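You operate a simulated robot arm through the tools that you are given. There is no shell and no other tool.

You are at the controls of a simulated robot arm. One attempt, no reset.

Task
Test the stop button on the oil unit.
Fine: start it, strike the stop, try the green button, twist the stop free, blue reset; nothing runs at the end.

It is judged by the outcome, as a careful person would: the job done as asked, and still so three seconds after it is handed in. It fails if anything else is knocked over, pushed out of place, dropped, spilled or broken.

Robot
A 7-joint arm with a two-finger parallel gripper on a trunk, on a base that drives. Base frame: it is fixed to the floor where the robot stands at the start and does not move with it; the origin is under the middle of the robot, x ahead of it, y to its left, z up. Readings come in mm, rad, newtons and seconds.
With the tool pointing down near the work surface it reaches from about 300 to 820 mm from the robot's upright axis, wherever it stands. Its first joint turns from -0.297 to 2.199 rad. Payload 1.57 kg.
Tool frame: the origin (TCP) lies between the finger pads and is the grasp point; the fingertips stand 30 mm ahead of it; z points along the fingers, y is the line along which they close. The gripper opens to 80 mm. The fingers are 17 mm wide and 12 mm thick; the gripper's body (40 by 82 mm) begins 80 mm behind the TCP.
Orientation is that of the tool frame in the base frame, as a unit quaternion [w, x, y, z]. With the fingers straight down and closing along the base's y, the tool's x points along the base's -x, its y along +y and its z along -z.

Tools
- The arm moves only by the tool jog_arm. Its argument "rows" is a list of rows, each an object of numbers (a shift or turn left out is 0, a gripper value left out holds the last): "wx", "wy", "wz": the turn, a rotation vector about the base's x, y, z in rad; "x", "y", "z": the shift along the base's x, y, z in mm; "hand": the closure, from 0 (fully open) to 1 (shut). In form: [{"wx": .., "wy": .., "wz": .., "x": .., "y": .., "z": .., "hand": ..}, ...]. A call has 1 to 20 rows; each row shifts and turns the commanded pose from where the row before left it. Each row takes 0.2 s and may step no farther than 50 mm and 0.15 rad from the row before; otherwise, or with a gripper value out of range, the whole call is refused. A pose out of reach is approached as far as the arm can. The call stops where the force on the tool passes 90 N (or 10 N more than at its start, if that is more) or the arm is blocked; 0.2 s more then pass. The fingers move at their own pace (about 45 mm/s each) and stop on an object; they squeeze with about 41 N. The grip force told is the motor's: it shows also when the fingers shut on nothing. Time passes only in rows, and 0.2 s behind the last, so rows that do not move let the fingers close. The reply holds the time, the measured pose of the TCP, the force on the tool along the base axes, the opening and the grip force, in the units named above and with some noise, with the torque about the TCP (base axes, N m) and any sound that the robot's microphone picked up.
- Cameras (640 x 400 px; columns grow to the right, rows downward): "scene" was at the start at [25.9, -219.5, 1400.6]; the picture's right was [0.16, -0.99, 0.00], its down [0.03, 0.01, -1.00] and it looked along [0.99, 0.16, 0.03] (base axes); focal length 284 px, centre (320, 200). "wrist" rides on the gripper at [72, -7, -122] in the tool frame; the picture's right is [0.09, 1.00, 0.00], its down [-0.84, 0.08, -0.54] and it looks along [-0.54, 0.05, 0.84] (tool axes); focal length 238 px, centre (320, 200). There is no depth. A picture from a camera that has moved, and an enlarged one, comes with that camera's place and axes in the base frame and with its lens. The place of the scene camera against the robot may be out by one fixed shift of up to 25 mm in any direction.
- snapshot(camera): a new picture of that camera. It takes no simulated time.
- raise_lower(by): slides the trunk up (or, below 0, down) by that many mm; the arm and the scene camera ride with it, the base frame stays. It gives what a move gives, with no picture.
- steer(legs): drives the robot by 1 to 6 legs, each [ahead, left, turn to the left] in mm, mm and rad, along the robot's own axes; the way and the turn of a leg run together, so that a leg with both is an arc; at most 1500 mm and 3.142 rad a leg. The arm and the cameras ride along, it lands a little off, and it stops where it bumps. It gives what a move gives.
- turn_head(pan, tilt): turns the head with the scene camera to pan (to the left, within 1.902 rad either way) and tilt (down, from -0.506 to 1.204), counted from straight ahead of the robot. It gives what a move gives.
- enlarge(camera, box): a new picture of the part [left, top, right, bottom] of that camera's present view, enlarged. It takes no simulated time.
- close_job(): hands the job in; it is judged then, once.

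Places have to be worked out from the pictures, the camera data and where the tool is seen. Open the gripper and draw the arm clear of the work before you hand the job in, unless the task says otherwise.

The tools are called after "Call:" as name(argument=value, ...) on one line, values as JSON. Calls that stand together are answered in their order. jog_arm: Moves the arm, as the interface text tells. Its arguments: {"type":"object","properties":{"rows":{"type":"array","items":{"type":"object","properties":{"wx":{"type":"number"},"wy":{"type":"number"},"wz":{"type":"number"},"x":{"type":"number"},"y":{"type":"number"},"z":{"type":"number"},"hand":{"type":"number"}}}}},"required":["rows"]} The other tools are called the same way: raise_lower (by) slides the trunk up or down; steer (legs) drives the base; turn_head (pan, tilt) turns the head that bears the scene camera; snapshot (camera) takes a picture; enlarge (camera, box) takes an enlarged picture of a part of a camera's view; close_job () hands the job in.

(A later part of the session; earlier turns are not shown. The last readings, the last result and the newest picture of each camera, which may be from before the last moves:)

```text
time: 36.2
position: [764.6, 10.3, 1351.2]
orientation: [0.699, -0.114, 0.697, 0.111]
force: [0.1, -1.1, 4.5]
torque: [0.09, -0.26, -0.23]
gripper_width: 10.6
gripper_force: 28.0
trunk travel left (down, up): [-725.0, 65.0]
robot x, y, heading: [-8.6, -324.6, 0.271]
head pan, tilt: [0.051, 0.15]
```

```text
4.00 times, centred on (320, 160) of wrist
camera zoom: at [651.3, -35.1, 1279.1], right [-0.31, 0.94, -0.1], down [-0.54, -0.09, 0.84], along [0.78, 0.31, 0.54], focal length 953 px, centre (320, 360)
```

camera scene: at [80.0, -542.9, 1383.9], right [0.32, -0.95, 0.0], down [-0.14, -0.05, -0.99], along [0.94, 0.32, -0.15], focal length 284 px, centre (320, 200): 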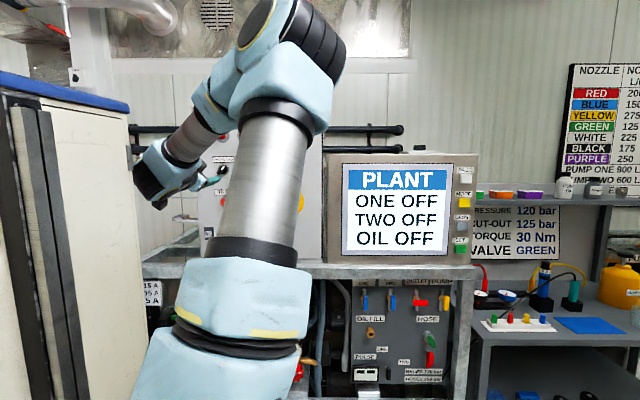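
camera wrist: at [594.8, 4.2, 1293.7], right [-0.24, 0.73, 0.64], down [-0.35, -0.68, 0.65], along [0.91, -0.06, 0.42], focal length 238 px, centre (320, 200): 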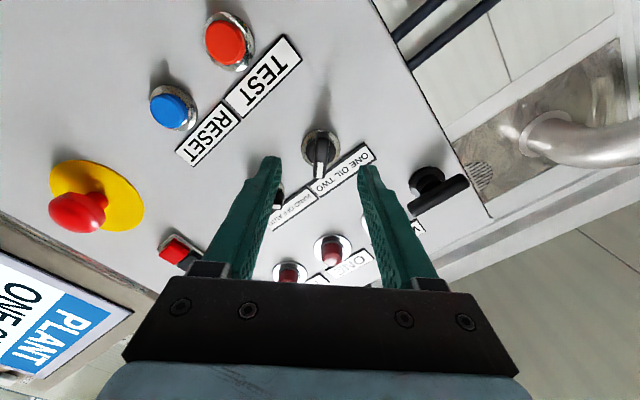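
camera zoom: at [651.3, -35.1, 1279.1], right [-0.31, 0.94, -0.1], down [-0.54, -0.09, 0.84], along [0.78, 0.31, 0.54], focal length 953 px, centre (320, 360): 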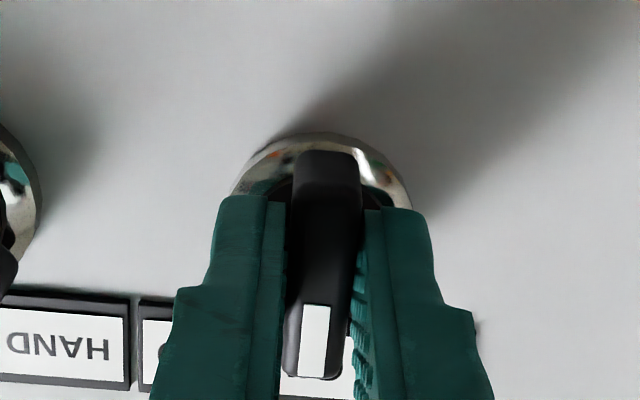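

The knob turned with the grip and now stands vertical. I release and back straight off, then look.

Call:
jog_arm(rows=[{"hand": 0.5}, {}, {}, {"x": -19, "y": -6.3}, {"x": -19, "y": -6.3}, {"x": -19, "y": -6.3}, {"x": -19, "y": -6.3}, {}])

Call:
snapshot(camera="wrist")

Call:
enlarge(camera="wrist", box=[220, 80, 420, 205])

Call:
snapshot(camera="scene")

```text
time: 38.0
position: [689.2, -15.0, 1350.2]
orientation: [0.698, -0.114, 0.698, 0.113]
force: [0.3, -2.0, 0.0]
torque: [0.0, 0.03, 0.03]
gripper_width: 40.3
gripper_force: 0.1
trunk travel left (down, up): [-725.0, 65.0]
robot x, y, heading: [-13.2, -325.7, 0.276]
head pan, tilt: [0.051, 0.15]
```

```text
taken
camera wrist: at [575.3, -60.1, 1278.6], right [-0.31, 0.94, -0.1], down [-0.54, -0.1, 0.84], along [0.78, 0.31, 0.54], focal length 238 px, centre (320, 200)
```

wrist: 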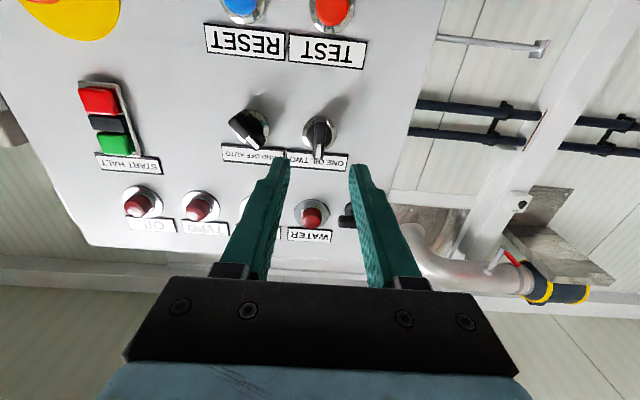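

```text
3.20 times, centred on (320, 142) of wrist
camera zoom: at [575.3, -60.1, 1278.6], right [-0.31, 0.94, -0.1], down [-0.54, -0.1, 0.84], along [0.78, 0.31, 0.54], focal length 763 px, centre (320, 384)
```

zoom: 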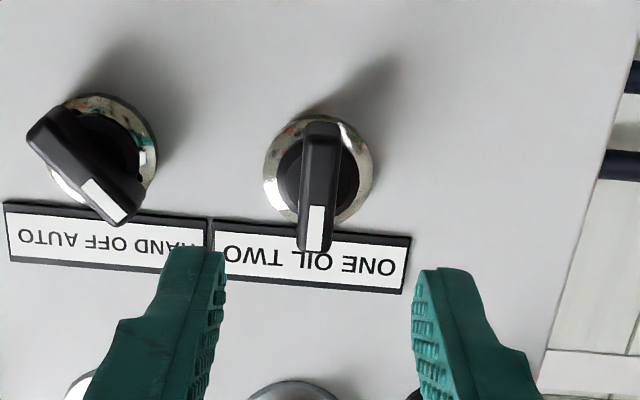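

```text
taken
camera scene: at [80.2, -542.5, 1383.9], right [0.32, -0.95, 0.0], down [-0.14, -0.05, -0.99], along [0.94, 0.32, -0.15], focal length 284 px, centre (320, 200)
```

scene: 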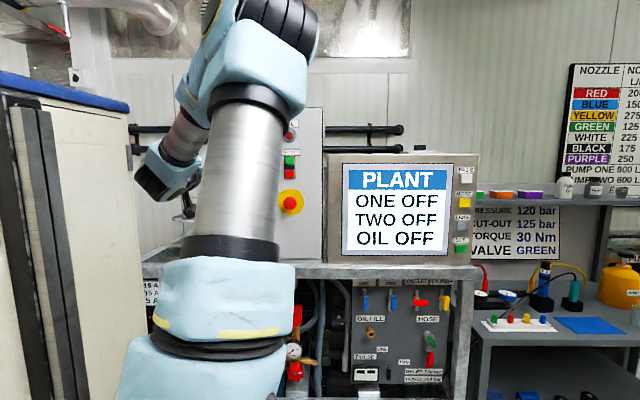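

The selector now points at OIL, and the screen still shows everything OFF. Next I close the gripper and move in front of the green START button.

Call:
jog_arm(rows=[{"x": 12.65, "y": -38.2, "z": 5.2, "hand": 1}, {"x": 12.65, "y": -38.2, "z": 5.2}, {"x": 12.65, "y": -38.2, "z": 5.2}, {"x": 12.65, "y": -38.2, "z": 5.2}, {"x": 12.65, "y": -38.2, "z": 5.2}, {}])

Call:
snapshot(camera="wrist")

Call:
enlarge(camera="wrist", box=[220, 30, 420, 155])

```text
time: 39.4
position: [752.1, -205.4, 1377.4]
orientation: [0.699, -0.114, 0.697, 0.111]
force: [0.7, -1.2, -1.4]
torque: [0.0, -0.03, -0.03]
gripper_width: 0.1
gripper_force: 21.2
trunk travel left (down, up): [-725.0, 65.0]
robot x, y, heading: [-9.6, -325.9, 0.274]
head pan, tilt: [0.051, 0.15]
```

```text
taken
camera wrist: at [638.6, -251.0, 1305.7], right [-0.31, 0.94, -0.1], down [-0.54, -0.1, 0.84], along [0.78, 0.31, 0.54], focal length 238 px, centre (320, 200)
```

wrist: 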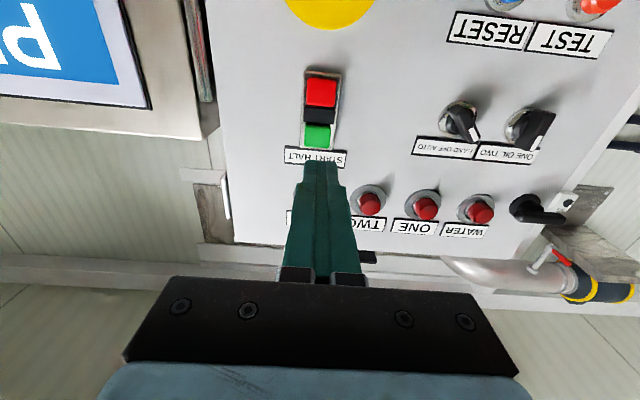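

```text
3.20 times, centred on (320, 92) of wrist
camera zoom: at [638.6, -251.0, 1305.7], right [-0.31, 0.94, -0.1], down [-0.54, -0.1, 0.84], along [0.78, 0.31, 0.54], focal length 763 px, centre (320, 544)
```

zoom: 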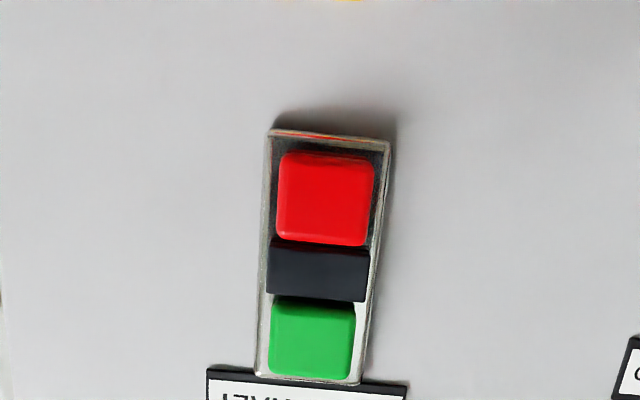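

The button is centred within ~3 mm. I correct and advance 62 mm, then press in small steps.

Call:
jog_arm(rows=[{"x": 0.85, "y": -2.56, "z": 0}, {"x": 19, "y": 6.3}, {"x": 19, "y": 6.3}, {"x": 9.5, "y": 3.15}, {"x": 9.5, "y": 3.15}, {}])

Call:
enlarge(camera="wrist", box=[240, 100, 400, 200])

```text
time: 40.8
position: [810.0, -190.0, 1376.3]
orientation: [0.698, -0.114, 0.697, 0.112]
force: [-0.1, 0.7, 0.5]
torque: [0.02, 0.0, 0.01]
gripper_width: 0.2
gripper_force: 21.6
trunk travel left (down, up): [-725.0, 65.0]
robot x, y, heading: [-8.6, -327.2, 0.274]
head pan, tilt: [0.051, 0.15]
```

```text
4.00 times, centred on (320, 150) of wrist
camera zoom: at [696.5, -234.3, 1305.0], right [-0.31, 0.94, -0.1], down [-0.54, -0.1, 0.84], along [0.78, 0.31, 0.54], focal length 953 px, centre (320, 400)
```

zoom: 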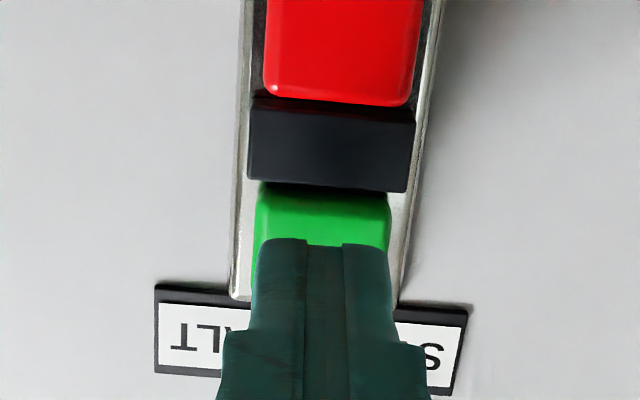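

The tip is lined up on the green cap, at n≈739. Now I press in small steps.

Call:
jog_arm(rows=[{"x": 3.8, "y": 1.26}, {"x": 3.8, "y": 1.26}, {"x": 1.9, "y": 0.63}])

Call:
enlarge(camera="wrist", box=[240, 100, 400, 200])

```text
time: 41.6
position: [819.4, -186.7, 1375.2]
orientation: [0.699, -0.114, 0.697, 0.112]
force: [0.3, -0.5, 0.3]
torque: [0.01, 0.01, -0.02]
gripper_width: 0.1
gripper_force: 21.2
trunk travel left (down, up): [-725.0, 65.0]
robot x, y, heading: [-10.7, -323.1, 0.271]
head pan, tilt: [0.051, 0.15]
```

```text
4.00 times, centred on (320, 150) of wrist
camera zoom: at [706.0, -231.3, 1305.0], right [-0.31, 0.94, -0.1], down [-0.54, -0.1, 0.84], along [0.78, 0.31, 0.54], focal length 953 px, centre (320, 400)
```

zoom: 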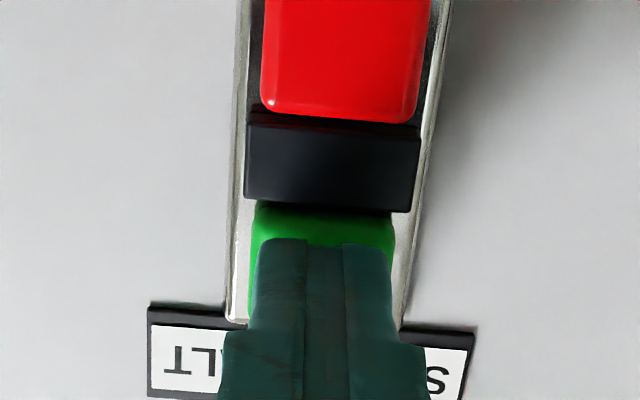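

Still no contact force. I continue inward in 2 mm steps.

Call:
jog_arm(rows=[{"x": 1.9, "y": 0.63}, {"x": 1.9, "y": 0.63}])

Call:
jog_arm(rows=[{"x": 1.9, "y": 0.63}])

Call:
snapshot(camera="scene")

```text
time: 42.2
position: [823.5, -185.6, 1376.2]
orientation: [0.699, -0.114, 0.697, 0.112]
force: [0.6, 0.0, 0.4]
torque: [0.04, 0.01, -0.01]
gripper_width: 0.0
gripper_force: 22.1
trunk travel left (down, up): [-725.0, 65.0]
robot x, y, heading: [-8.3, -327.7, 0.275]
head pan, tilt: [0.051, 0.15]
```

```text
time: 42.6
position: [824.8, -184.4, 1376.4]
orientation: [0.699, -0.114, 0.697, 0.112]
force: [-1.2, -0.5, 0.7]
torque: [-0.01, -0.01, -0.06]
gripper_width: 0.0
gripper_force: 21.5
trunk travel left (down, up): [-725.0, 65.0]
robot x, y, heading: [-6.8, -327.3, 0.275]
head pan, tilt: [0.051, 0.15]
```

```text
taken
camera scene: at [80.0, -542.6, 1383.9], right [0.32, -0.95, 0.0], down [-0.14, -0.05, -0.99], along [0.94, 0.32, -0.15], focal length 284 px, centre (320, 200)
```

scene: 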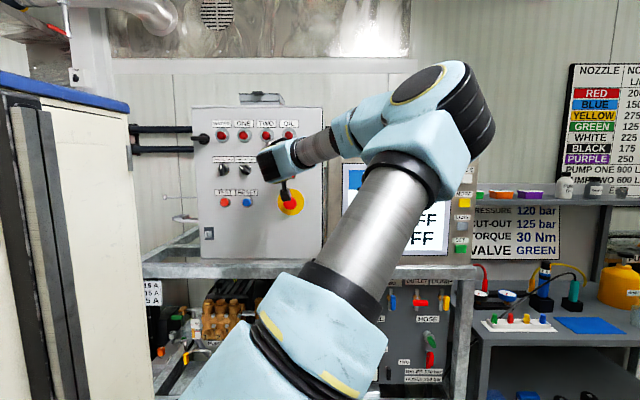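

Tip at n≈755 with force still near zero (-1.2). I continue stepping in.

Call:
jog_arm(rows=[{"x": 1.9, "y": 0.63}])

Call:
jog_arm(rows=[{"x": 1.9, "y": 0.63}])

Call:
enlarge(camera="wrist", box=[240, 100, 400, 200])

Call:
enlarge(camera="scene", box=[190, 90, 340, 220])

```text
time: 43.0
position: [826.8, -184.2, 1377.7]
orientation: [0.698, -0.115, 0.697, 0.113]
force: [-2.6, -1.1, -0.9]
torque: [-0.03, 0.04, -0.02]
gripper_width: 0.0
gripper_force: 21.5
trunk travel left (down, up): [-725.0, 65.0]
robot x, y, heading: [-11.9, -328.1, 0.272]
head pan, tilt: [0.051, 0.15]
heard: click
```

```text
time: 43.4
position: [826.8, -183.2, 1376.7]
orientation: [0.699, -0.114, 0.697, 0.111]
force: [-11.3, -4.4, -4.3]
torque: [0.06, 0.1, -0.05]
gripper_width: 0.0
gripper_force: 21.6
trunk travel left (down, up): [-725.0, 65.0]
robot x, y, heading: [-9.3, -322.2, 0.274]
head pan, tilt: [0.051, 0.15]
```

```text
4.00 times, centred on (320, 150) of wrist
camera zoom: at [714.8, -228.5, 1304.7], right [-0.31, 0.94, -0.09], down [-0.54, -0.1, 0.84], along [0.78, 0.31, 0.54], focal length 953 px, centre (320, 400)
```

zoom: 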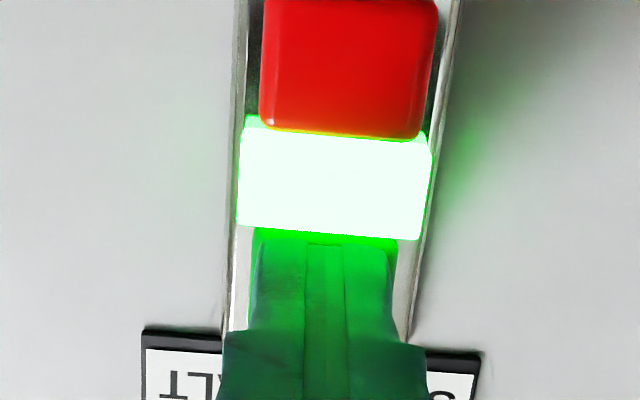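

```text
3.08 times, centred on (265, 155) of scene
camera zoom: at [79.6, -542.8, 1383.9], right [0.32, -0.95, 0.0], down [-0.14, -0.05, -0.99], along [0.94, 0.32, -0.15], focal length 875 px, centre (489, 338)
```

zoom: 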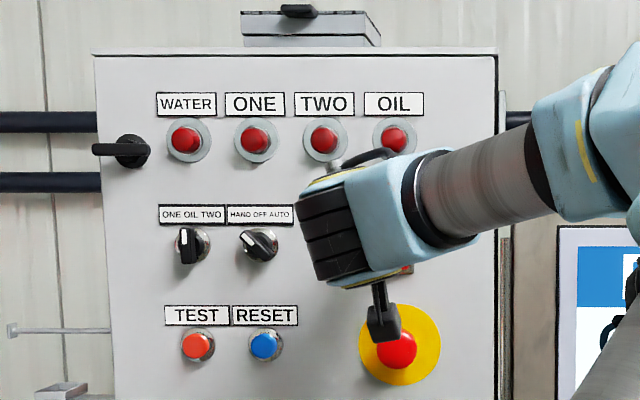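

Click heard and the run lamp between START and HALT is lit green: it started. I back off and check the state.

Call:
jog_arm(rows=[{"x": -19, "y": -6.3}, {"x": -19, "y": -6.3}, {"x": -19, "y": -6.3}, {"x": -19, "y": -6.3}, {}])

Call:
snapshot(camera="wrist")

Call:
snapshot(camera="scene")

```text
time: 44.6
position: [753.4, -208.6, 1374.4]
orientation: [0.699, -0.113, 0.698, 0.111]
force: [0.0, 0.1, 0.1]
torque: [-0.01, 0.02, 0.03]
gripper_width: 0.0
gripper_force: 20.8
trunk travel left (down, up): [-725.0, 65.0]
robot x, y, heading: [-10.4, -328.7, 0.273]
head pan, tilt: [0.051, 0.15]
```

```text
taken
camera wrist: at [639.7, -253.4, 1304.7], right [-0.31, 0.94, -0.1], down [-0.54, -0.1, 0.84], along [0.78, 0.31, 0.54], focal length 238 px, centre (320, 200)
```

wrist: 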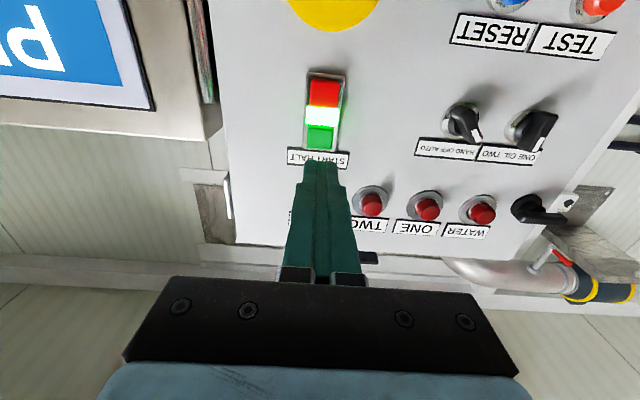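

```text
taken
camera scene: at [80.2, -542.5, 1383.9], right [0.32, -0.95, 0.0], down [-0.14, -0.05, -0.99], along [0.94, 0.32, -0.15], focal length 284 px, centre (320, 200)
```

scene: 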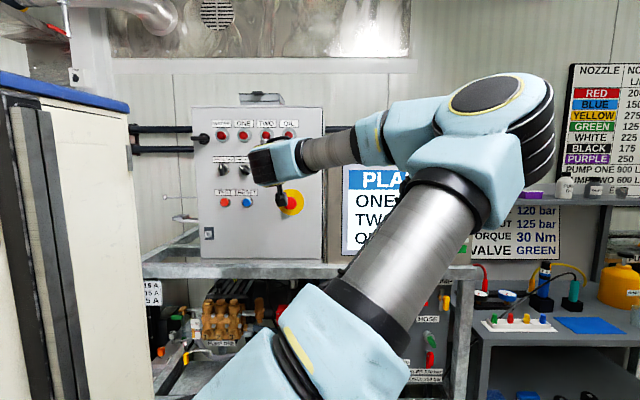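

The lamp stays lit with the button released. I lower in front of the mushroom stop (z≈1249) and check it and the screen with the wrist camera.

Call:
jog_arm(rows=[{"z": -25}, {"z": -25}, {"z": -25}, {"z": -25}, {"z": -25}, {}])

Call:
snapshot(camera="wrist")

Call:
enlarge(camera="wrist", box=[220, 40, 420, 165])

Call:
snapshot(camera="scene")

```text
time: 46.0
position: [750.8, -207.0, 1263.8]
orientation: [0.699, -0.115, 0.697, 0.113]
force: [0.0, 0.3, 0.1]
torque: [-0.03, -0.01, 0.03]
gripper_width: 0.0
gripper_force: 21.7
out of reach, approached as far as the arm can: row 5
trunk travel left (down, up): [-725.0, 65.0]
robot x, y, heading: [-11.4, -325.8, 0.274]
head pan, tilt: [0.051, 0.15]
```

```text
taken
camera wrist: at [638.6, -253.0, 1192.0], right [-0.31, 0.94, -0.1], down [-0.54, -0.1, 0.84], along [0.78, 0.31, 0.54], focal length 238 px, centre (320, 200)
```

wrist: 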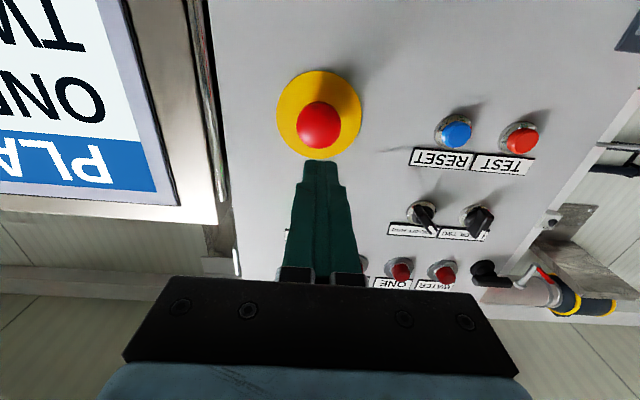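

```text
3.20 times, centred on (320, 102) of wrist
camera zoom: at [638.6, -253.0, 1192.0], right [-0.31, 0.94, -0.1], down [-0.54, -0.1, 0.84], along [0.78, 0.31, 0.54], focal length 763 px, centre (320, 512)
```

zoom: 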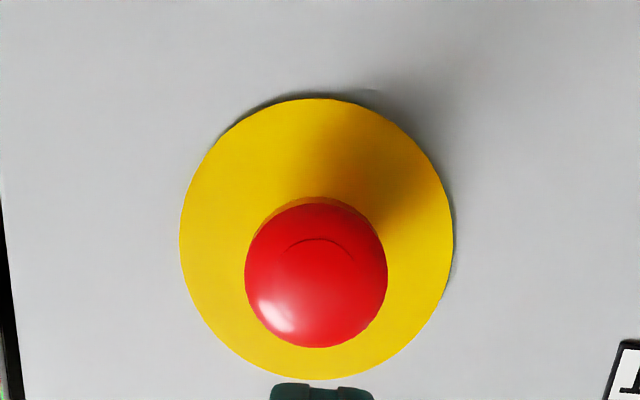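

```text
taken
camera scene: at [80.1, -542.5, 1383.9], right [0.32, -0.95, 0.0], down [-0.14, -0.05, -0.99], along [0.94, 0.32, -0.15], focal length 284 px, centre (320, 200)
```

scene: 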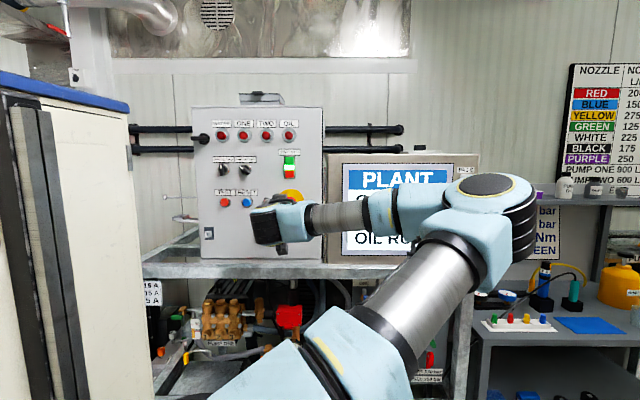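

The screen peeks out "OIL RU(N)", confirming the oil unit runs. The arm is at a reach limit at this height, so I lower the trunk 80 mm to gain margin.

Call:
raise_lower(by=-80)

Call:
jog_arm(rows=[{"z": 15}, {"z": 15}, {"z": 15}, {}])

```text
time: 47.1
position: [752.2, -208.2, 1183.0]
orientation: [0.699, -0.114, 0.697, 0.112]
force: [0.0, -1.0, -0.4]
torque: [-0.01, 0.02, -0.02]
gripper_width: 0.2
gripper_force: 21.5
trunk travel left (down, up): [-645.0, 145.0]
robot x, y, heading: [-11.6, -328.6, 0.28]
head pan, tilt: [0.051, 0.15]
```

```text
time: 48.1
position: [750.4, -208.4, 1230.1]
orientation: [0.698, -0.115, 0.697, 0.113]
force: [-0.5, 0.4, 0.6]
torque: [0.0, -0.01, 0.0]
gripper_width: 0.2
gripper_force: 21.2
trunk travel left (down, up): [-645.0, 145.0]
robot x, y, heading: [-9.6, -325.1, 0.275]
head pan, tilt: [0.051, 0.15]
```

Refined stop position: t≈-435.5, z≈1247, head front about n≈717. I centre on it and advance 30 mm, then strike in small steps.

Call:
jog_arm(rows=[{"x": 0.5, "y": -1.5, "z": 17.4}, {"x": 9.5, "y": 3.15}, {"x": 9.5, "y": 3.15}, {"x": 9.5, "y": 3.15}, {}])

Call:
snapshot(camera="wrist")

```text
time: 49.3
position: [780.3, -199.2, 1246.0]
orientation: [0.699, -0.114, 0.697, 0.112]
force: [0.5, 0.1, -0.4]
torque: [0.0, 0.0, -0.04]
gripper_width: 0.0
gripper_force: 21.1
trunk travel left (down, up): [-645.0, 145.0]
robot x, y, heading: [-11.8, -324.0, 0.273]
head pan, tilt: [0.051, 0.15]
```

```text
taken
camera wrist: at [667.4, -245.5, 1174.7], right [-0.31, 0.94, -0.1], down [-0.54, -0.1, 0.84], along [0.78, 0.31, 0.54], focal length 238 px, centre (320, 200)
```

wrist: 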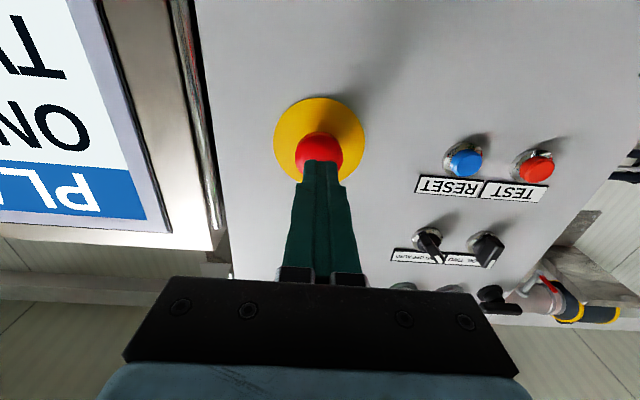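

The tip is centred on the mushroom with no contact yet. I push in by steps of about 3 mm.

Call:
jog_arm(rows=[{"x": 2.85, "y": 0.95}, {"x": 2.85, "y": 0.95}])

Call:
jog_arm(rows=[{"x": 2.85, "y": 0.95}])

Call:
jog_arm(rows=[{"x": 2.85, "y": 0.95}])

```text
time: 49.9
position: [787.2, -200.0, 1245.8]
orientation: [0.699, -0.115, 0.697, 0.111]
force: [-0.2, 0.0, 0.1]
torque: [0.0, 0.0, 0.0]
gripper_width: 0.0
gripper_force: 21.1
trunk travel left (down, up): [-645.0, 145.0]
robot x, y, heading: [-10.9, -323.3, 0.28]
head pan, tilt: [0.051, 0.15]
```

```text
time: 50.3
position: [789.9, -196.9, 1246.3]
orientation: [0.699, -0.114, 0.697, 0.112]
force: [0.0, 0.2, -0.1]
torque: [-0.03, 0.03, -0.01]
gripper_width: 0.3
gripper_force: 21.6
trunk travel left (down, up): [-645.0, 145.0]
robot x, y, heading: [-6.4, -325.8, 0.275]
head pan, tilt: [0.051, 0.15]
```

```text
time: 50.7
position: [791.8, -196.2, 1246.1]
orientation: [0.699, -0.115, 0.697, 0.112]
force: [-0.1, 0.1, -0.7]
torque: [0.01, 0.01, 0.03]
gripper_width: 0.1
gripper_force: 21.8
trunk travel left (down, up): [-645.0, 145.0]
robot x, y, heading: [-8.0, -324.8, 0.275]
head pan, tilt: [0.051, 0.15]
```

Tip at n≈720, still no contact. I continue.

Call:
jog_arm(rows=[{"x": 2.85, "y": 0.95}])

Call:
jog_arm(rows=[{"x": 2.85, "y": 0.95}])

Call:
jog_arm(rows=[{"x": 2.85, "y": 0.95}])

Call:
jog_arm(rows=[{"x": 2.85, "y": 0.95}])

Call:
snapshot(camera="wrist")

```text
time: 51.1
position: [795.2, -195.5, 1246.8]
orientation: [0.699, -0.115, 0.697, 0.111]
force: [0.5, 1.1, -0.1]
torque: [-0.01, -0.02, 0.0]
gripper_width: 0.3
gripper_force: 21.6
trunk travel left (down, up): [-645.0, 145.0]
robot x, y, heading: [-9.8, -325.7, 0.27]
head pan, tilt: [0.051, 0.15]
```

```text
time: 51.5
position: [797.8, -195.8, 1246.9]
orientation: [0.699, -0.115, 0.697, 0.112]
force: [-0.3, 0.4, 0.3]
torque: [0.04, -0.01, 0.02]
gripper_width: 0.3
gripper_force: 20.7
trunk travel left (down, up): [-645.0, 145.0]
robot x, y, heading: [-12.3, -325.0, 0.275]
head pan, tilt: [0.051, 0.15]
```

```text
time: 51.9
position: [799.7, -192.7, 1245.9]
orientation: [0.699, -0.114, 0.697, 0.112]
force: [0.0, 0.0, -0.1]
torque: [-0.03, -0.02, -0.06]
gripper_width: 0.0
gripper_force: 21.7
trunk travel left (down, up): [-645.0, 145.0]
robot x, y, heading: [-11.5, -323.1, 0.274]
head pan, tilt: [0.051, 0.15]
```

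```text
time: 52.3
position: [804.6, -192.3, 1245.8]
orientation: [0.699, -0.114, 0.698, 0.112]
force: [-0.9, -0.1, 0.2]
torque: [0.03, -0.03, -0.01]
gripper_width: 0.0
gripper_force: 21.3
trunk travel left (down, up): [-645.0, 145.0]
robot x, y, heading: [-9.9, -327.4, 0.272]
head pan, tilt: [0.051, 0.15]
```

```text
taken
camera wrist: at [691.0, -238.0, 1174.8], right [-0.31, 0.94, -0.1], down [-0.54, -0.1, 0.84], along [0.78, 0.31, 0.54], focal length 238 px, centre (320, 200)
```

wrist: 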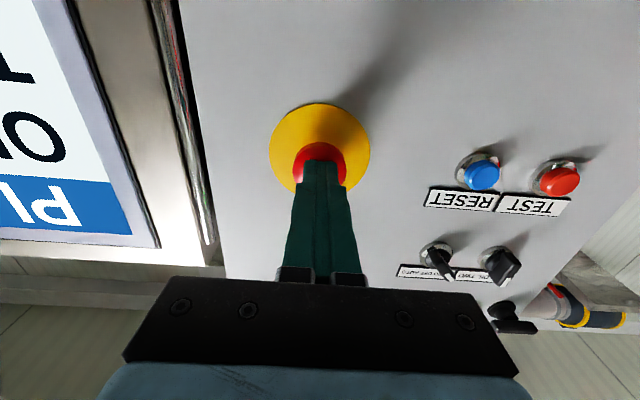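

Tip at n≈733, first slight force. I keep pressing.

Call:
jog_arm(rows=[{"x": 2.85, "y": 0.95}])

Call:
jog_arm(rows=[{"x": 2.85, "y": 0.95}])

Call:
jog_arm(rows=[{"x": 2.85, "y": 0.95}])

```text
time: 52.7
position: [807.4, -191.2, 1246.9]
orientation: [0.699, -0.115, 0.697, 0.112]
force: [-3.3, -1.7, -0.4]
torque: [0.05, -0.02, 0.01]
gripper_width: 0.0
gripper_force: 21.1
trunk travel left (down, up): [-645.0, 145.0]
robot x, y, heading: [-12.0, -327.3, 0.277]
head pan, tilt: [0.051, 0.15]
```

```text
time: 53.1
position: [809.8, -191.2, 1246.7]
orientation: [0.699, -0.113, 0.698, 0.112]
force: [-6.1, -2.9, -1.7]
torque: [0.03, 0.05, -0.02]
gripper_width: 0.0
gripper_force: 20.4
trunk travel left (down, up): [-645.0, 145.0]
robot x, y, heading: [-11.0, -327.5, 0.276]
head pan, tilt: [0.051, 0.15]
heard: click
```

```text
time: 53.5
position: [810.9, -192.1, 1246.5]
orientation: [0.699, -0.115, 0.697, 0.112]
force: [-34.1, -16.4, -7.5]
torque: [0.1, 0.05, -0.13]
gripper_width: 0.1
gripper_force: 21.2
trunk travel left (down, up): [-645.0, 145.0]
robot x, y, heading: [-9.0, -327.6, 0.272]
head pan, tilt: [0.051, 0.15]
```

Click heard and the head is bottomed out at 34 N: the stop is struck. I back off 60 mm and check that the unit stopped.

Call:
jog_arm(rows=[{"x": -14.2, "y": -4.7}, {"x": -14.2, "y": -4.7}, {"x": -14.2, "y": -4.7}, {"x": -14.2, "y": -4.7}, {}])

Call:
snapshot(camera="wrist")

Call:
snapshot(camera="scene")

Call:
enlarge(camera="scene", box=[180, 80, 460, 270])

```text
time: 54.7
position: [755.9, -210.4, 1247.0]
orientation: [0.699, -0.115, 0.697, 0.113]
force: [-0.3, 0.2, 0.1]
torque: [-0.03, 0.0, 0.0]
gripper_width: 0.1
gripper_force: 21.2
trunk travel left (down, up): [-645.0, 145.0]
robot x, y, heading: [-9.6, -323.7, 0.274]
head pan, tilt: [0.051, 0.15]
```

```text
taken
camera wrist: at [642.7, -254.7, 1174.9], right [-0.31, 0.94, -0.1], down [-0.54, -0.1, 0.84], along [0.78, 0.31, 0.54], focal length 238 px, centre (320, 200)
```

wrist: 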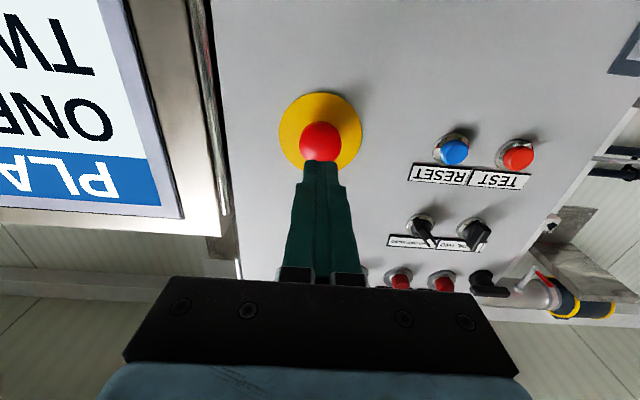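

```text
taken
camera scene: at [80.2, -542.5, 1303.9], right [0.32, -0.95, 0.0], down [-0.14, -0.05, -0.99], along [0.94, 0.32, -0.15], focal length 284 px, centre (320, 200)
```

scene: 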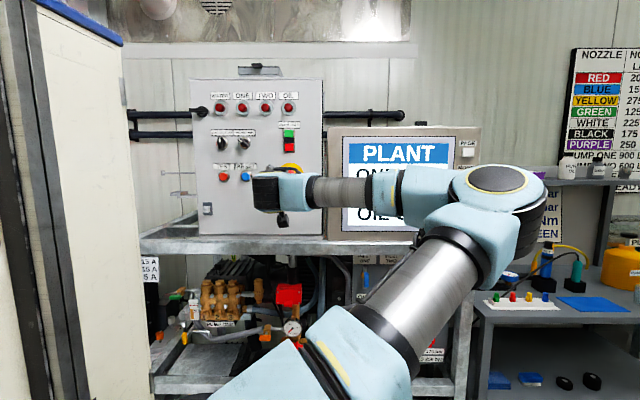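

```text
2.11 times, centred on (320, 175) of scene
camera zoom: at [80.2, -542.5, 1303.9], right [0.32, -0.95, 0.0], down [-0.14, -0.05, -0.99], along [0.94, 0.32, -0.15], focal length 598 px, centre (320, 253)
```

zoom: 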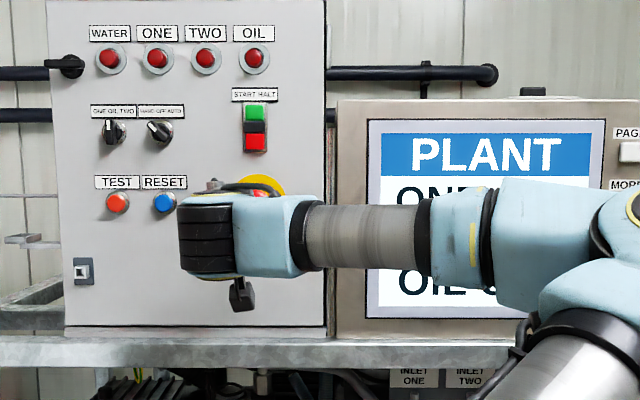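

The run lamp went dark and the screen line now begins "OIL S…", so the stop works. Now I go up to the green button for the start attempt.

Call:
jog_arm(rows=[{"x": -1.1, "y": 3.3, "z": 26}, {"z": 26}, {"z": 26}, {"z": 26}, {"z": 25.5}, {}])

Call:
enlarge(camera="wrist", box=[220, 30, 420, 155])

Call:
snapshot(camera="scene")

```text
time: 56.1
position: [754.4, -205.7, 1376.2]
orientation: [0.698, -0.115, 0.697, 0.113]
force: [0.4, 0.4, 0.5]
torque: [-0.04, -0.02, 0.02]
gripper_width: 0.3
gripper_force: 20.8
trunk travel left (down, up): [-645.0, 145.0]
robot x, y, heading: [-13.5, -322.7, 0.276]
head pan, tilt: [0.051, 0.15]
```

```text
3.20 times, centred on (320, 92) of wrist
camera zoom: at [641.9, -250.8, 1304.4], right [-0.31, 0.94, -0.1], down [-0.54, -0.1, 0.84], along [0.78, 0.31, 0.54], focal length 763 px, centre (320, 544)
```

zoom: 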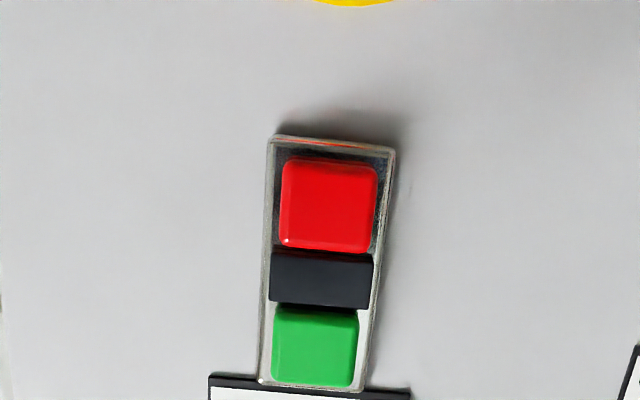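

```text
taken
camera scene: at [80.2, -542.6, 1303.9], right [0.32, -0.95, 0.0], down [-0.14, -0.05, -0.99], along [0.94, 0.32, -0.15], focal length 284 px, centre (320, 200)
```

scene: 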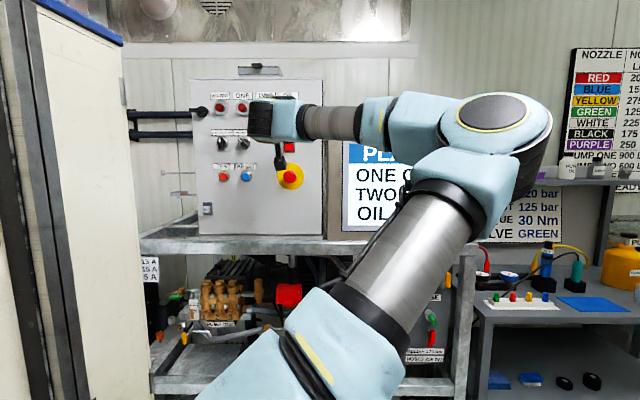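

Same alignment as before. I advance 70 mm, then press in small steps as in the first start.

Call:
jog_arm(rows=[{"x": 0.4, "y": -1.3}, {"x": 19, "y": 6.3}, {"x": 19, "y": 6.3}, {"x": 19, "y": 6.3}, {"x": 7.6, "y": 2.5}, {}])

Call:
jog_arm(rows=[{"x": 1.9, "y": 0.63}])

Call:
jog_arm(rows=[{"x": 1.9, "y": 0.63}])

Call:
jog_arm(rows=[{"x": 1.9, "y": 0.63}])

```text
time: 57.5
position: [819.6, -185.6, 1374.5]
orientation: [0.699, -0.114, 0.697, 0.112]
force: [-0.5, -0.2, 0.3]
torque: [-0.01, -0.02, 0.01]
gripper_width: 0.0
gripper_force: 21.5
trunk travel left (down, up): [-645.0, 145.0]
robot x, y, heading: [-11.8, -322.5, 0.271]
head pan, tilt: [0.051, 0.15]
```

```text
time: 57.9
position: [822.7, -185.2, 1375.0]
orientation: [0.698, -0.114, 0.698, 0.113]
force: [-0.2, 0.1, -0.4]
torque: [0.0, -0.04, 0.02]
gripper_width: 0.0
gripper_force: 21.2
trunk travel left (down, up): [-645.0, 145.0]
robot x, y, heading: [-8.6, -329.7, 0.271]
head pan, tilt: [0.051, 0.15]
```

```text
time: 58.3
position: [823.0, -184.3, 1376.4]
orientation: [0.698, -0.114, 0.698, 0.113]
force: [-1.1, -0.4, -0.4]
torque: [-0.01, 0.03, -0.04]
gripper_width: 0.1
gripper_force: 21.3
trunk travel left (down, up): [-645.0, 145.0]
robot x, y, heading: [-13.4, -326.9, 0.273]
head pan, tilt: [0.051, 0.15]
```

```text
time: 58.7
position: [825.8, -184.9, 1374.9]
orientation: [0.699, -0.114, 0.697, 0.112]
force: [-2.4, -0.8, -0.6]
torque: [0.01, 0.02, -0.01]
gripper_width: 0.3
gripper_force: 21.6
trunk travel left (down, up): [-645.0, 145.0]
robot x, y, heading: [-11.7, -324.1, 0.276]
head pan, tilt: [0.051, 0.15]
heard: click
```

Click heard again. One more small step to be sure, then I check the run lamp.

Call:
jog_arm(rows=[{"x": 1.5, "y": 0.5}])

Call:
enlarge(camera="wrist", box=[240, 100, 400, 200])

Call:
jog_arm(rows=[{"x": -19, "y": -6.3}, {"x": -19, "y": -6.3}, {"x": -19, "y": -6.3}, {"x": -19, "y": -6.3}, {}])

Call:
snapshot(camera="wrist")

```text
time: 59.1
position: [826.7, -183.5, 1376.3]
orientation: [0.698, -0.114, 0.697, 0.113]
force: [-2.3, -1.8, 0.1]
torque: [0.0, 0.02, -0.02]
gripper_width: 0.1
gripper_force: 21.1
trunk travel left (down, up): [-645.0, 145.0]
robot x, y, heading: [-15.5, -327.1, 0.275]
head pan, tilt: [0.051, 0.15]
```

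```text
4.00 times, centred on (320, 150) of wrist
camera zoom: at [713.8, -228.5, 1304.6], right [-0.31, 0.94, -0.1], down [-0.54, -0.1, 0.84], along [0.78, 0.31, 0.54], focal length 953 px, centre (320, 400)
```

zoom: 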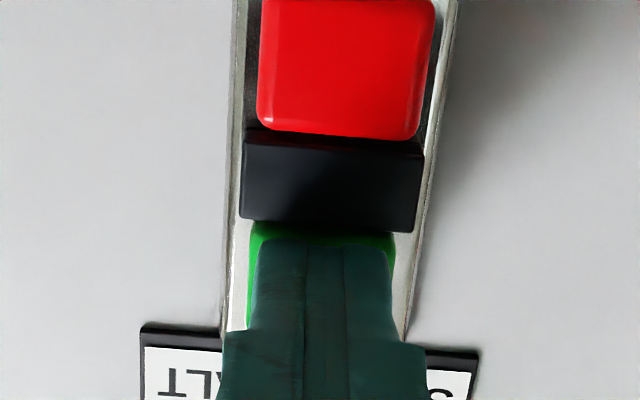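

```text
time: 60.3
position: [750.7, -208.8, 1376.1]
orientation: [0.699, -0.115, 0.697, 0.112]
force: [-0.4, -0.1, -0.5]
torque: [0.0, 0.0, 0.01]
gripper_width: 0.0
gripper_force: 20.9
trunk travel left (down, up): [-645.0, 145.0]
robot x, y, heading: [-14.7, -325.3, 0.277]
head pan, tilt: [0.051, 0.15]
```

```text
taken
camera wrist: at [637.5, -253.5, 1303.9], right [-0.31, 0.94, -0.1], down [-0.54, -0.1, 0.84], along [0.78, 0.31, 0.54], focal length 238 px, centre (320, 200)
```

wrist: 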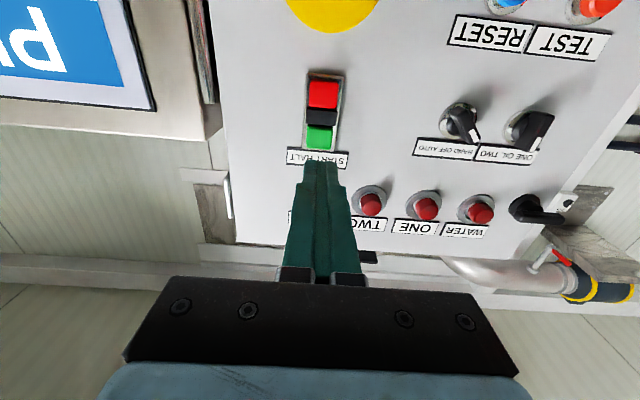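

The green press clicked but the lamp stayed dark: the unit does not start with the stop latched. Now I open the gripper and lower to the mushroom to twist it free.

Call:
jog_arm(rows=[{"z": -26, "hand": 0.1}, {"z": -26}, {"z": -26}, {"z": -26}, {"z": -25, "x": 0.3, "y": -1.0}, {}])

Call:
snapshot(camera="wrist")

Call:
enlarge(camera="wrist", box=[256, 70, 384, 150])

Call:
snapshot(camera="scene")

```text
time: 61.7
position: [752.2, -209.8, 1246.2]
orientation: [0.698, -0.115, 0.697, 0.113]
force: [0.7, 1.3, -0.3]
torque: [-0.02, -0.02, 0.03]
gripper_width: 72.3
gripper_force: 0.1
trunk travel left (down, up): [-645.0, 145.0]
robot x, y, heading: [-13.9, -325.3, 0.277]
head pan, tilt: [0.051, 0.15]
```

```text
taken
camera wrist: at [638.3, -254.7, 1174.7], right [-0.31, 0.94, -0.1], down [-0.54, -0.1, 0.84], along [0.78, 0.31, 0.54], focal length 238 px, centre (320, 200)
```

wrist: 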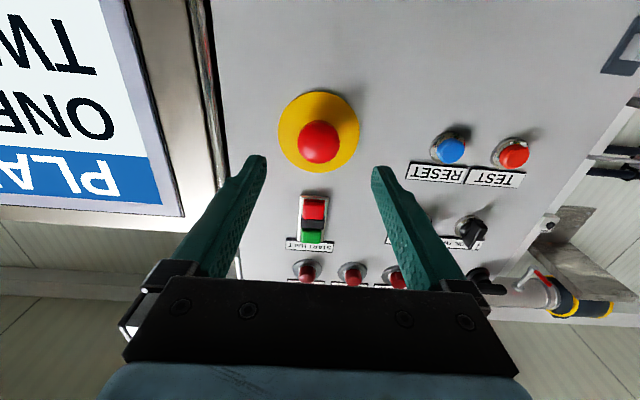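

```text
5.00 times, centred on (320, 110) of wrist
camera zoom: at [638.3, -254.7, 1174.7], right [-0.31, 0.94, -0.1], down [-0.54, -0.1, 0.84], along [0.78, 0.31, 0.54], focal length 1192 px, centre (320, 650)
```

zoom: 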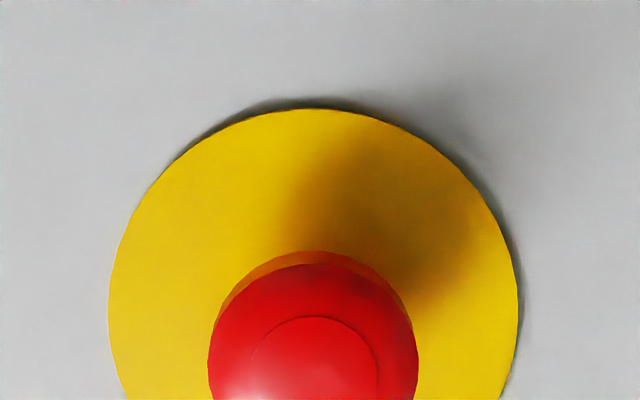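

```text
taken
camera scene: at [80.1, -542.5, 1303.9], right [0.32, -0.95, 0.0], down [-0.14, -0.05, -0.99], along [0.94, 0.32, -0.15], focal length 284 px, centre (320, 200)
```

scene: 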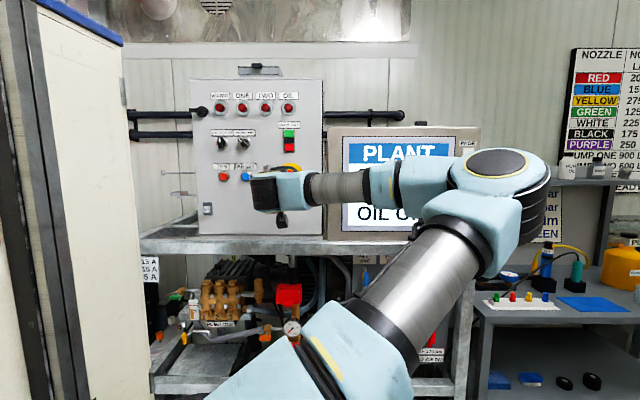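

Head centre is about 1 mm off the tool axis; no arrows visible, so I'll try clockwise (the usual release). I advance with open fingers around the head and check.

Call:
jog_arm(rows=[{"x": 0.25, "y": -0.8, "z": 0.8}, {"x": 19, "y": 6.3}, {"x": 19, "y": 6.3}, {"x": 19, "y": 6.3}, {"x": 9.5, "y": 3.15}, {"x": 4.75, "y": 1.6}, {}])

Call:
snapshot(camera="wrist")

```text
time: 63.3
position: [823.2, -187.1, 1247.8]
orientation: [0.699, -0.114, 0.697, 0.112]
force: [-0.8, 0.2, -0.9]
torque: [0.0, -0.01, -0.02]
gripper_width: 72.0
gripper_force: 0.1
trunk travel left (down, up): [-645.0, 145.0]
robot x, y, heading: [-12.8, -326.1, 0.272]
head pan, tilt: [0.051, 0.15]
```

```text
taken
camera wrist: at [709.9, -231.8, 1176.1], right [-0.31, 0.94, -0.1], down [-0.54, -0.1, 0.84], along [0.78, 0.31, 0.54], focal length 238 px, centre (320, 200)
```

wrist: 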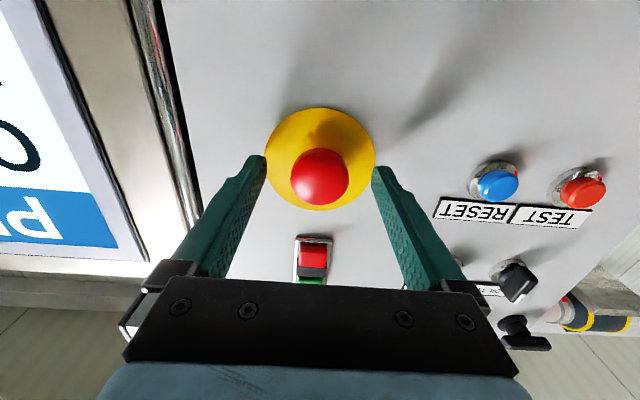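

The fingers straddle the head, tips ~11 mm from the plate. I advance 3 mm more and close.

Call:
jog_arm(rows=[{"x": 2.85, "y": 0.95}, {"hand": 1.0}, {}, {}, {}])

Call:
enlarge(camera="wrist", box=[240, 100, 400, 200])

```text
time: 64.5
position: [826.0, -185.1, 1247.6]
orientation: [0.698, -0.114, 0.697, 0.112]
force: [0.7, 2.0, -0.3]
torque: [-0.01, -0.02, -0.02]
gripper_width: 39.3
gripper_force: 32.1
trunk travel left (down, up): [-645.0, 145.0]
robot x, y, heading: [-11.8, -327.5, 0.273]
head pan, tilt: [0.051, 0.15]
```

```text
4.00 times, centred on (320, 150) of wrist
camera zoom: at [712.7, -230.7, 1176.2], right [-0.31, 0.94, -0.1], down [-0.54, -0.1, 0.84], along [0.78, 0.31, 0.54], focal length 953 px, centre (320, 400)
```

zoom: 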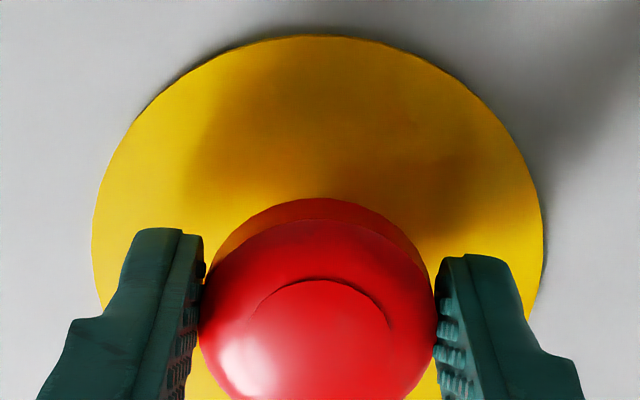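

The head is held at 39 mm. I twist clockwise (positive about the panel normal) in steps and listen for the release.

Call:
jog_arm(rows=[{"wx": 0.1242, "wy": 0.0412}, {"wx": 0.1242, "wy": 0.0412}, {"wx": 0.1242, "wy": 0.0412}, {"wx": 0.1242, "wy": 0.0412}])

Call:
enlarge(camera="wrist", box=[240, 100, 400, 200])

```text
time: 65.5
position: [824.5, -185.0, 1248.7]
orientation: [0.646, 0.069, 0.702, 0.29]
force: [-6.8, 7.9, 2.8]
torque: [-0.03, -0.09, 0.24]
gripper_width: 38.8
gripper_force: 44.0
trunk travel left (down, up): [-645.0, 145.0]
robot x, y, heading: [-12.9, -324.4, 0.276]
head pan, tilt: [0.051, 0.15]
```

```text
4.00 times, centred on (320, 150) of wrist
camera zoom: at [699.9, -194.4, 1182.6], right [-0.29, 0.86, 0.42], down [-0.41, -0.5, 0.76], along [0.87, 0.05, 0.5], focal length 953 px, centre (320, 400)
```

zoom: 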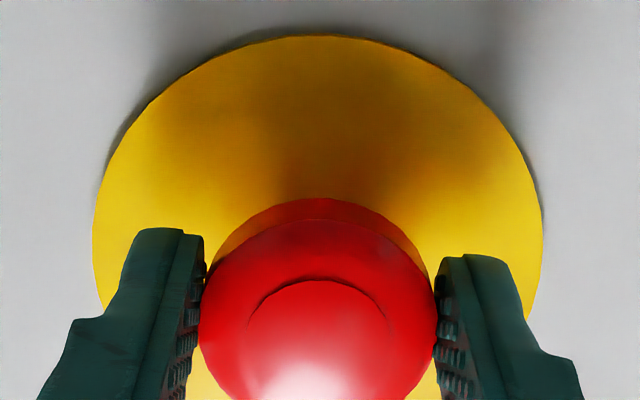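

No click yet at about 30°. I keep twisting.

Call:
jog_arm(rows=[{"wx": 0.1242, "wy": 0.0412}, {"wx": 0.1242, "wy": 0.0412}, {"wx": 0.1242, "wy": 0.0412}])

Call:
enlarge(camera="wrist", box=[240, 100, 400, 200])

```text
time: 66.3
position: [824.0, -183.7, 1250.0]
orientation: [0.577, 0.205, 0.675, 0.411]
force: [-9.1, 17.6, 11.1]
torque: [-0.58, -0.32, 0.53]
gripper_width: 39.1
gripper_force: 44.4
trunk travel left (down, up): [-645.0, 145.0]
robot x, y, heading: [-8.2, -323.0, 0.271]
head pan, tilt: [0.051, 0.15]
```

```text
4.00 times, centred on (320, 150) of wrist
camera zoom: at [691.9, -172.1, 1200.3], right [-0.22, 0.64, 0.73], down [-0.32, -0.76, 0.57], along [0.92, -0.11, 0.37], focal length 953 px, centre (320, 400)
```

zoom: 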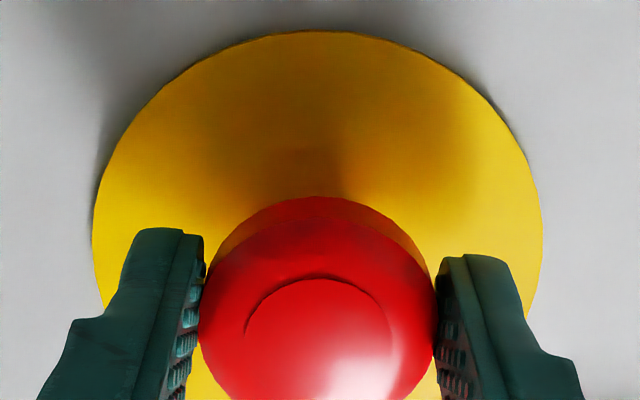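

Resisting torque has risen to ~0.65 N m at ~52°, and there's an outward push. The head may be held in by my grip; I ease outward a few mm to let it rise.

Call:
jog_arm(rows=[{"x": -1.9, "y": -0.63}, {"x": -1.9, "y": -0.63}, {"x": -1.9, "y": -0.63}])

Call:
enlarge(camera="wrist", box=[240, 100, 400, 200])

```text
time: 67.1
position: [820.4, -184.7, 1249.0]
orientation: [0.578, 0.203, 0.675, 0.411]
force: [23.1, 38.7, 30.1]
torque: [-0.07, -0.32, 0.49]
gripper_width: 38.8
gripper_force: 44.7
trunk travel left (down, up): [-645.0, 145.0]
robot x, y, heading: [-13.1, -325.2, 0.274]
head pan, tilt: [0.051, 0.15]
```

```text
4.00 times, centred on (320, 150) of wrist
camera zoom: at [688.2, -173.5, 1199.9], right [-0.22, 0.65, 0.73], down [-0.32, -0.76, 0.57], along [0.92, -0.11, 0.38], focal length 953 px, centre (320, 400)
```

zoom: 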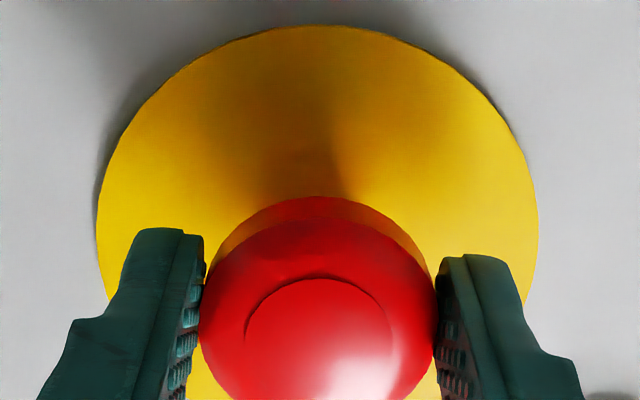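

The head moved out with the fingers, with sideways load showing the head centre lies a few mm above my rotation axis. I open the fingers and see whether it popped free.

Call:
jog_arm(rows=[{"hand": 0.2}, {}, {}])

Call:
enlarge(camera="wrist", box=[240, 100, 400, 200])

```text
time: 67.9
position: [821.0, -188.5, 1248.2]
orientation: [0.578, 0.207, 0.675, 0.409]
force: [-0.2, 0.2, -0.4]
torque: [0.01, 0.0, 0.01]
gripper_width: 64.0
gripper_force: 0.1
trunk travel left (down, up): [-645.0, 145.0]
robot x, y, heading: [-12.4, -328.1, 0.278]
head pan, tilt: [0.051, 0.15]
```

```text
4.00 times, centred on (320, 150) of wrist
camera zoom: at [688.6, -176.6, 1198.1], right [-0.21, 0.65, 0.73], down [-0.32, -0.75, 0.57], along [0.92, -0.11, 0.37], focal length 953 px, centre (320, 400)
```

zoom: 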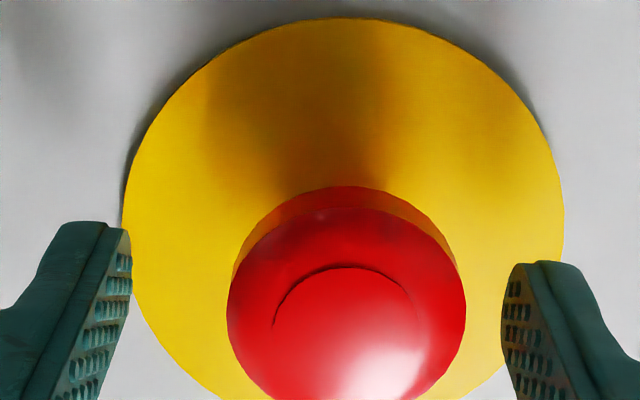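

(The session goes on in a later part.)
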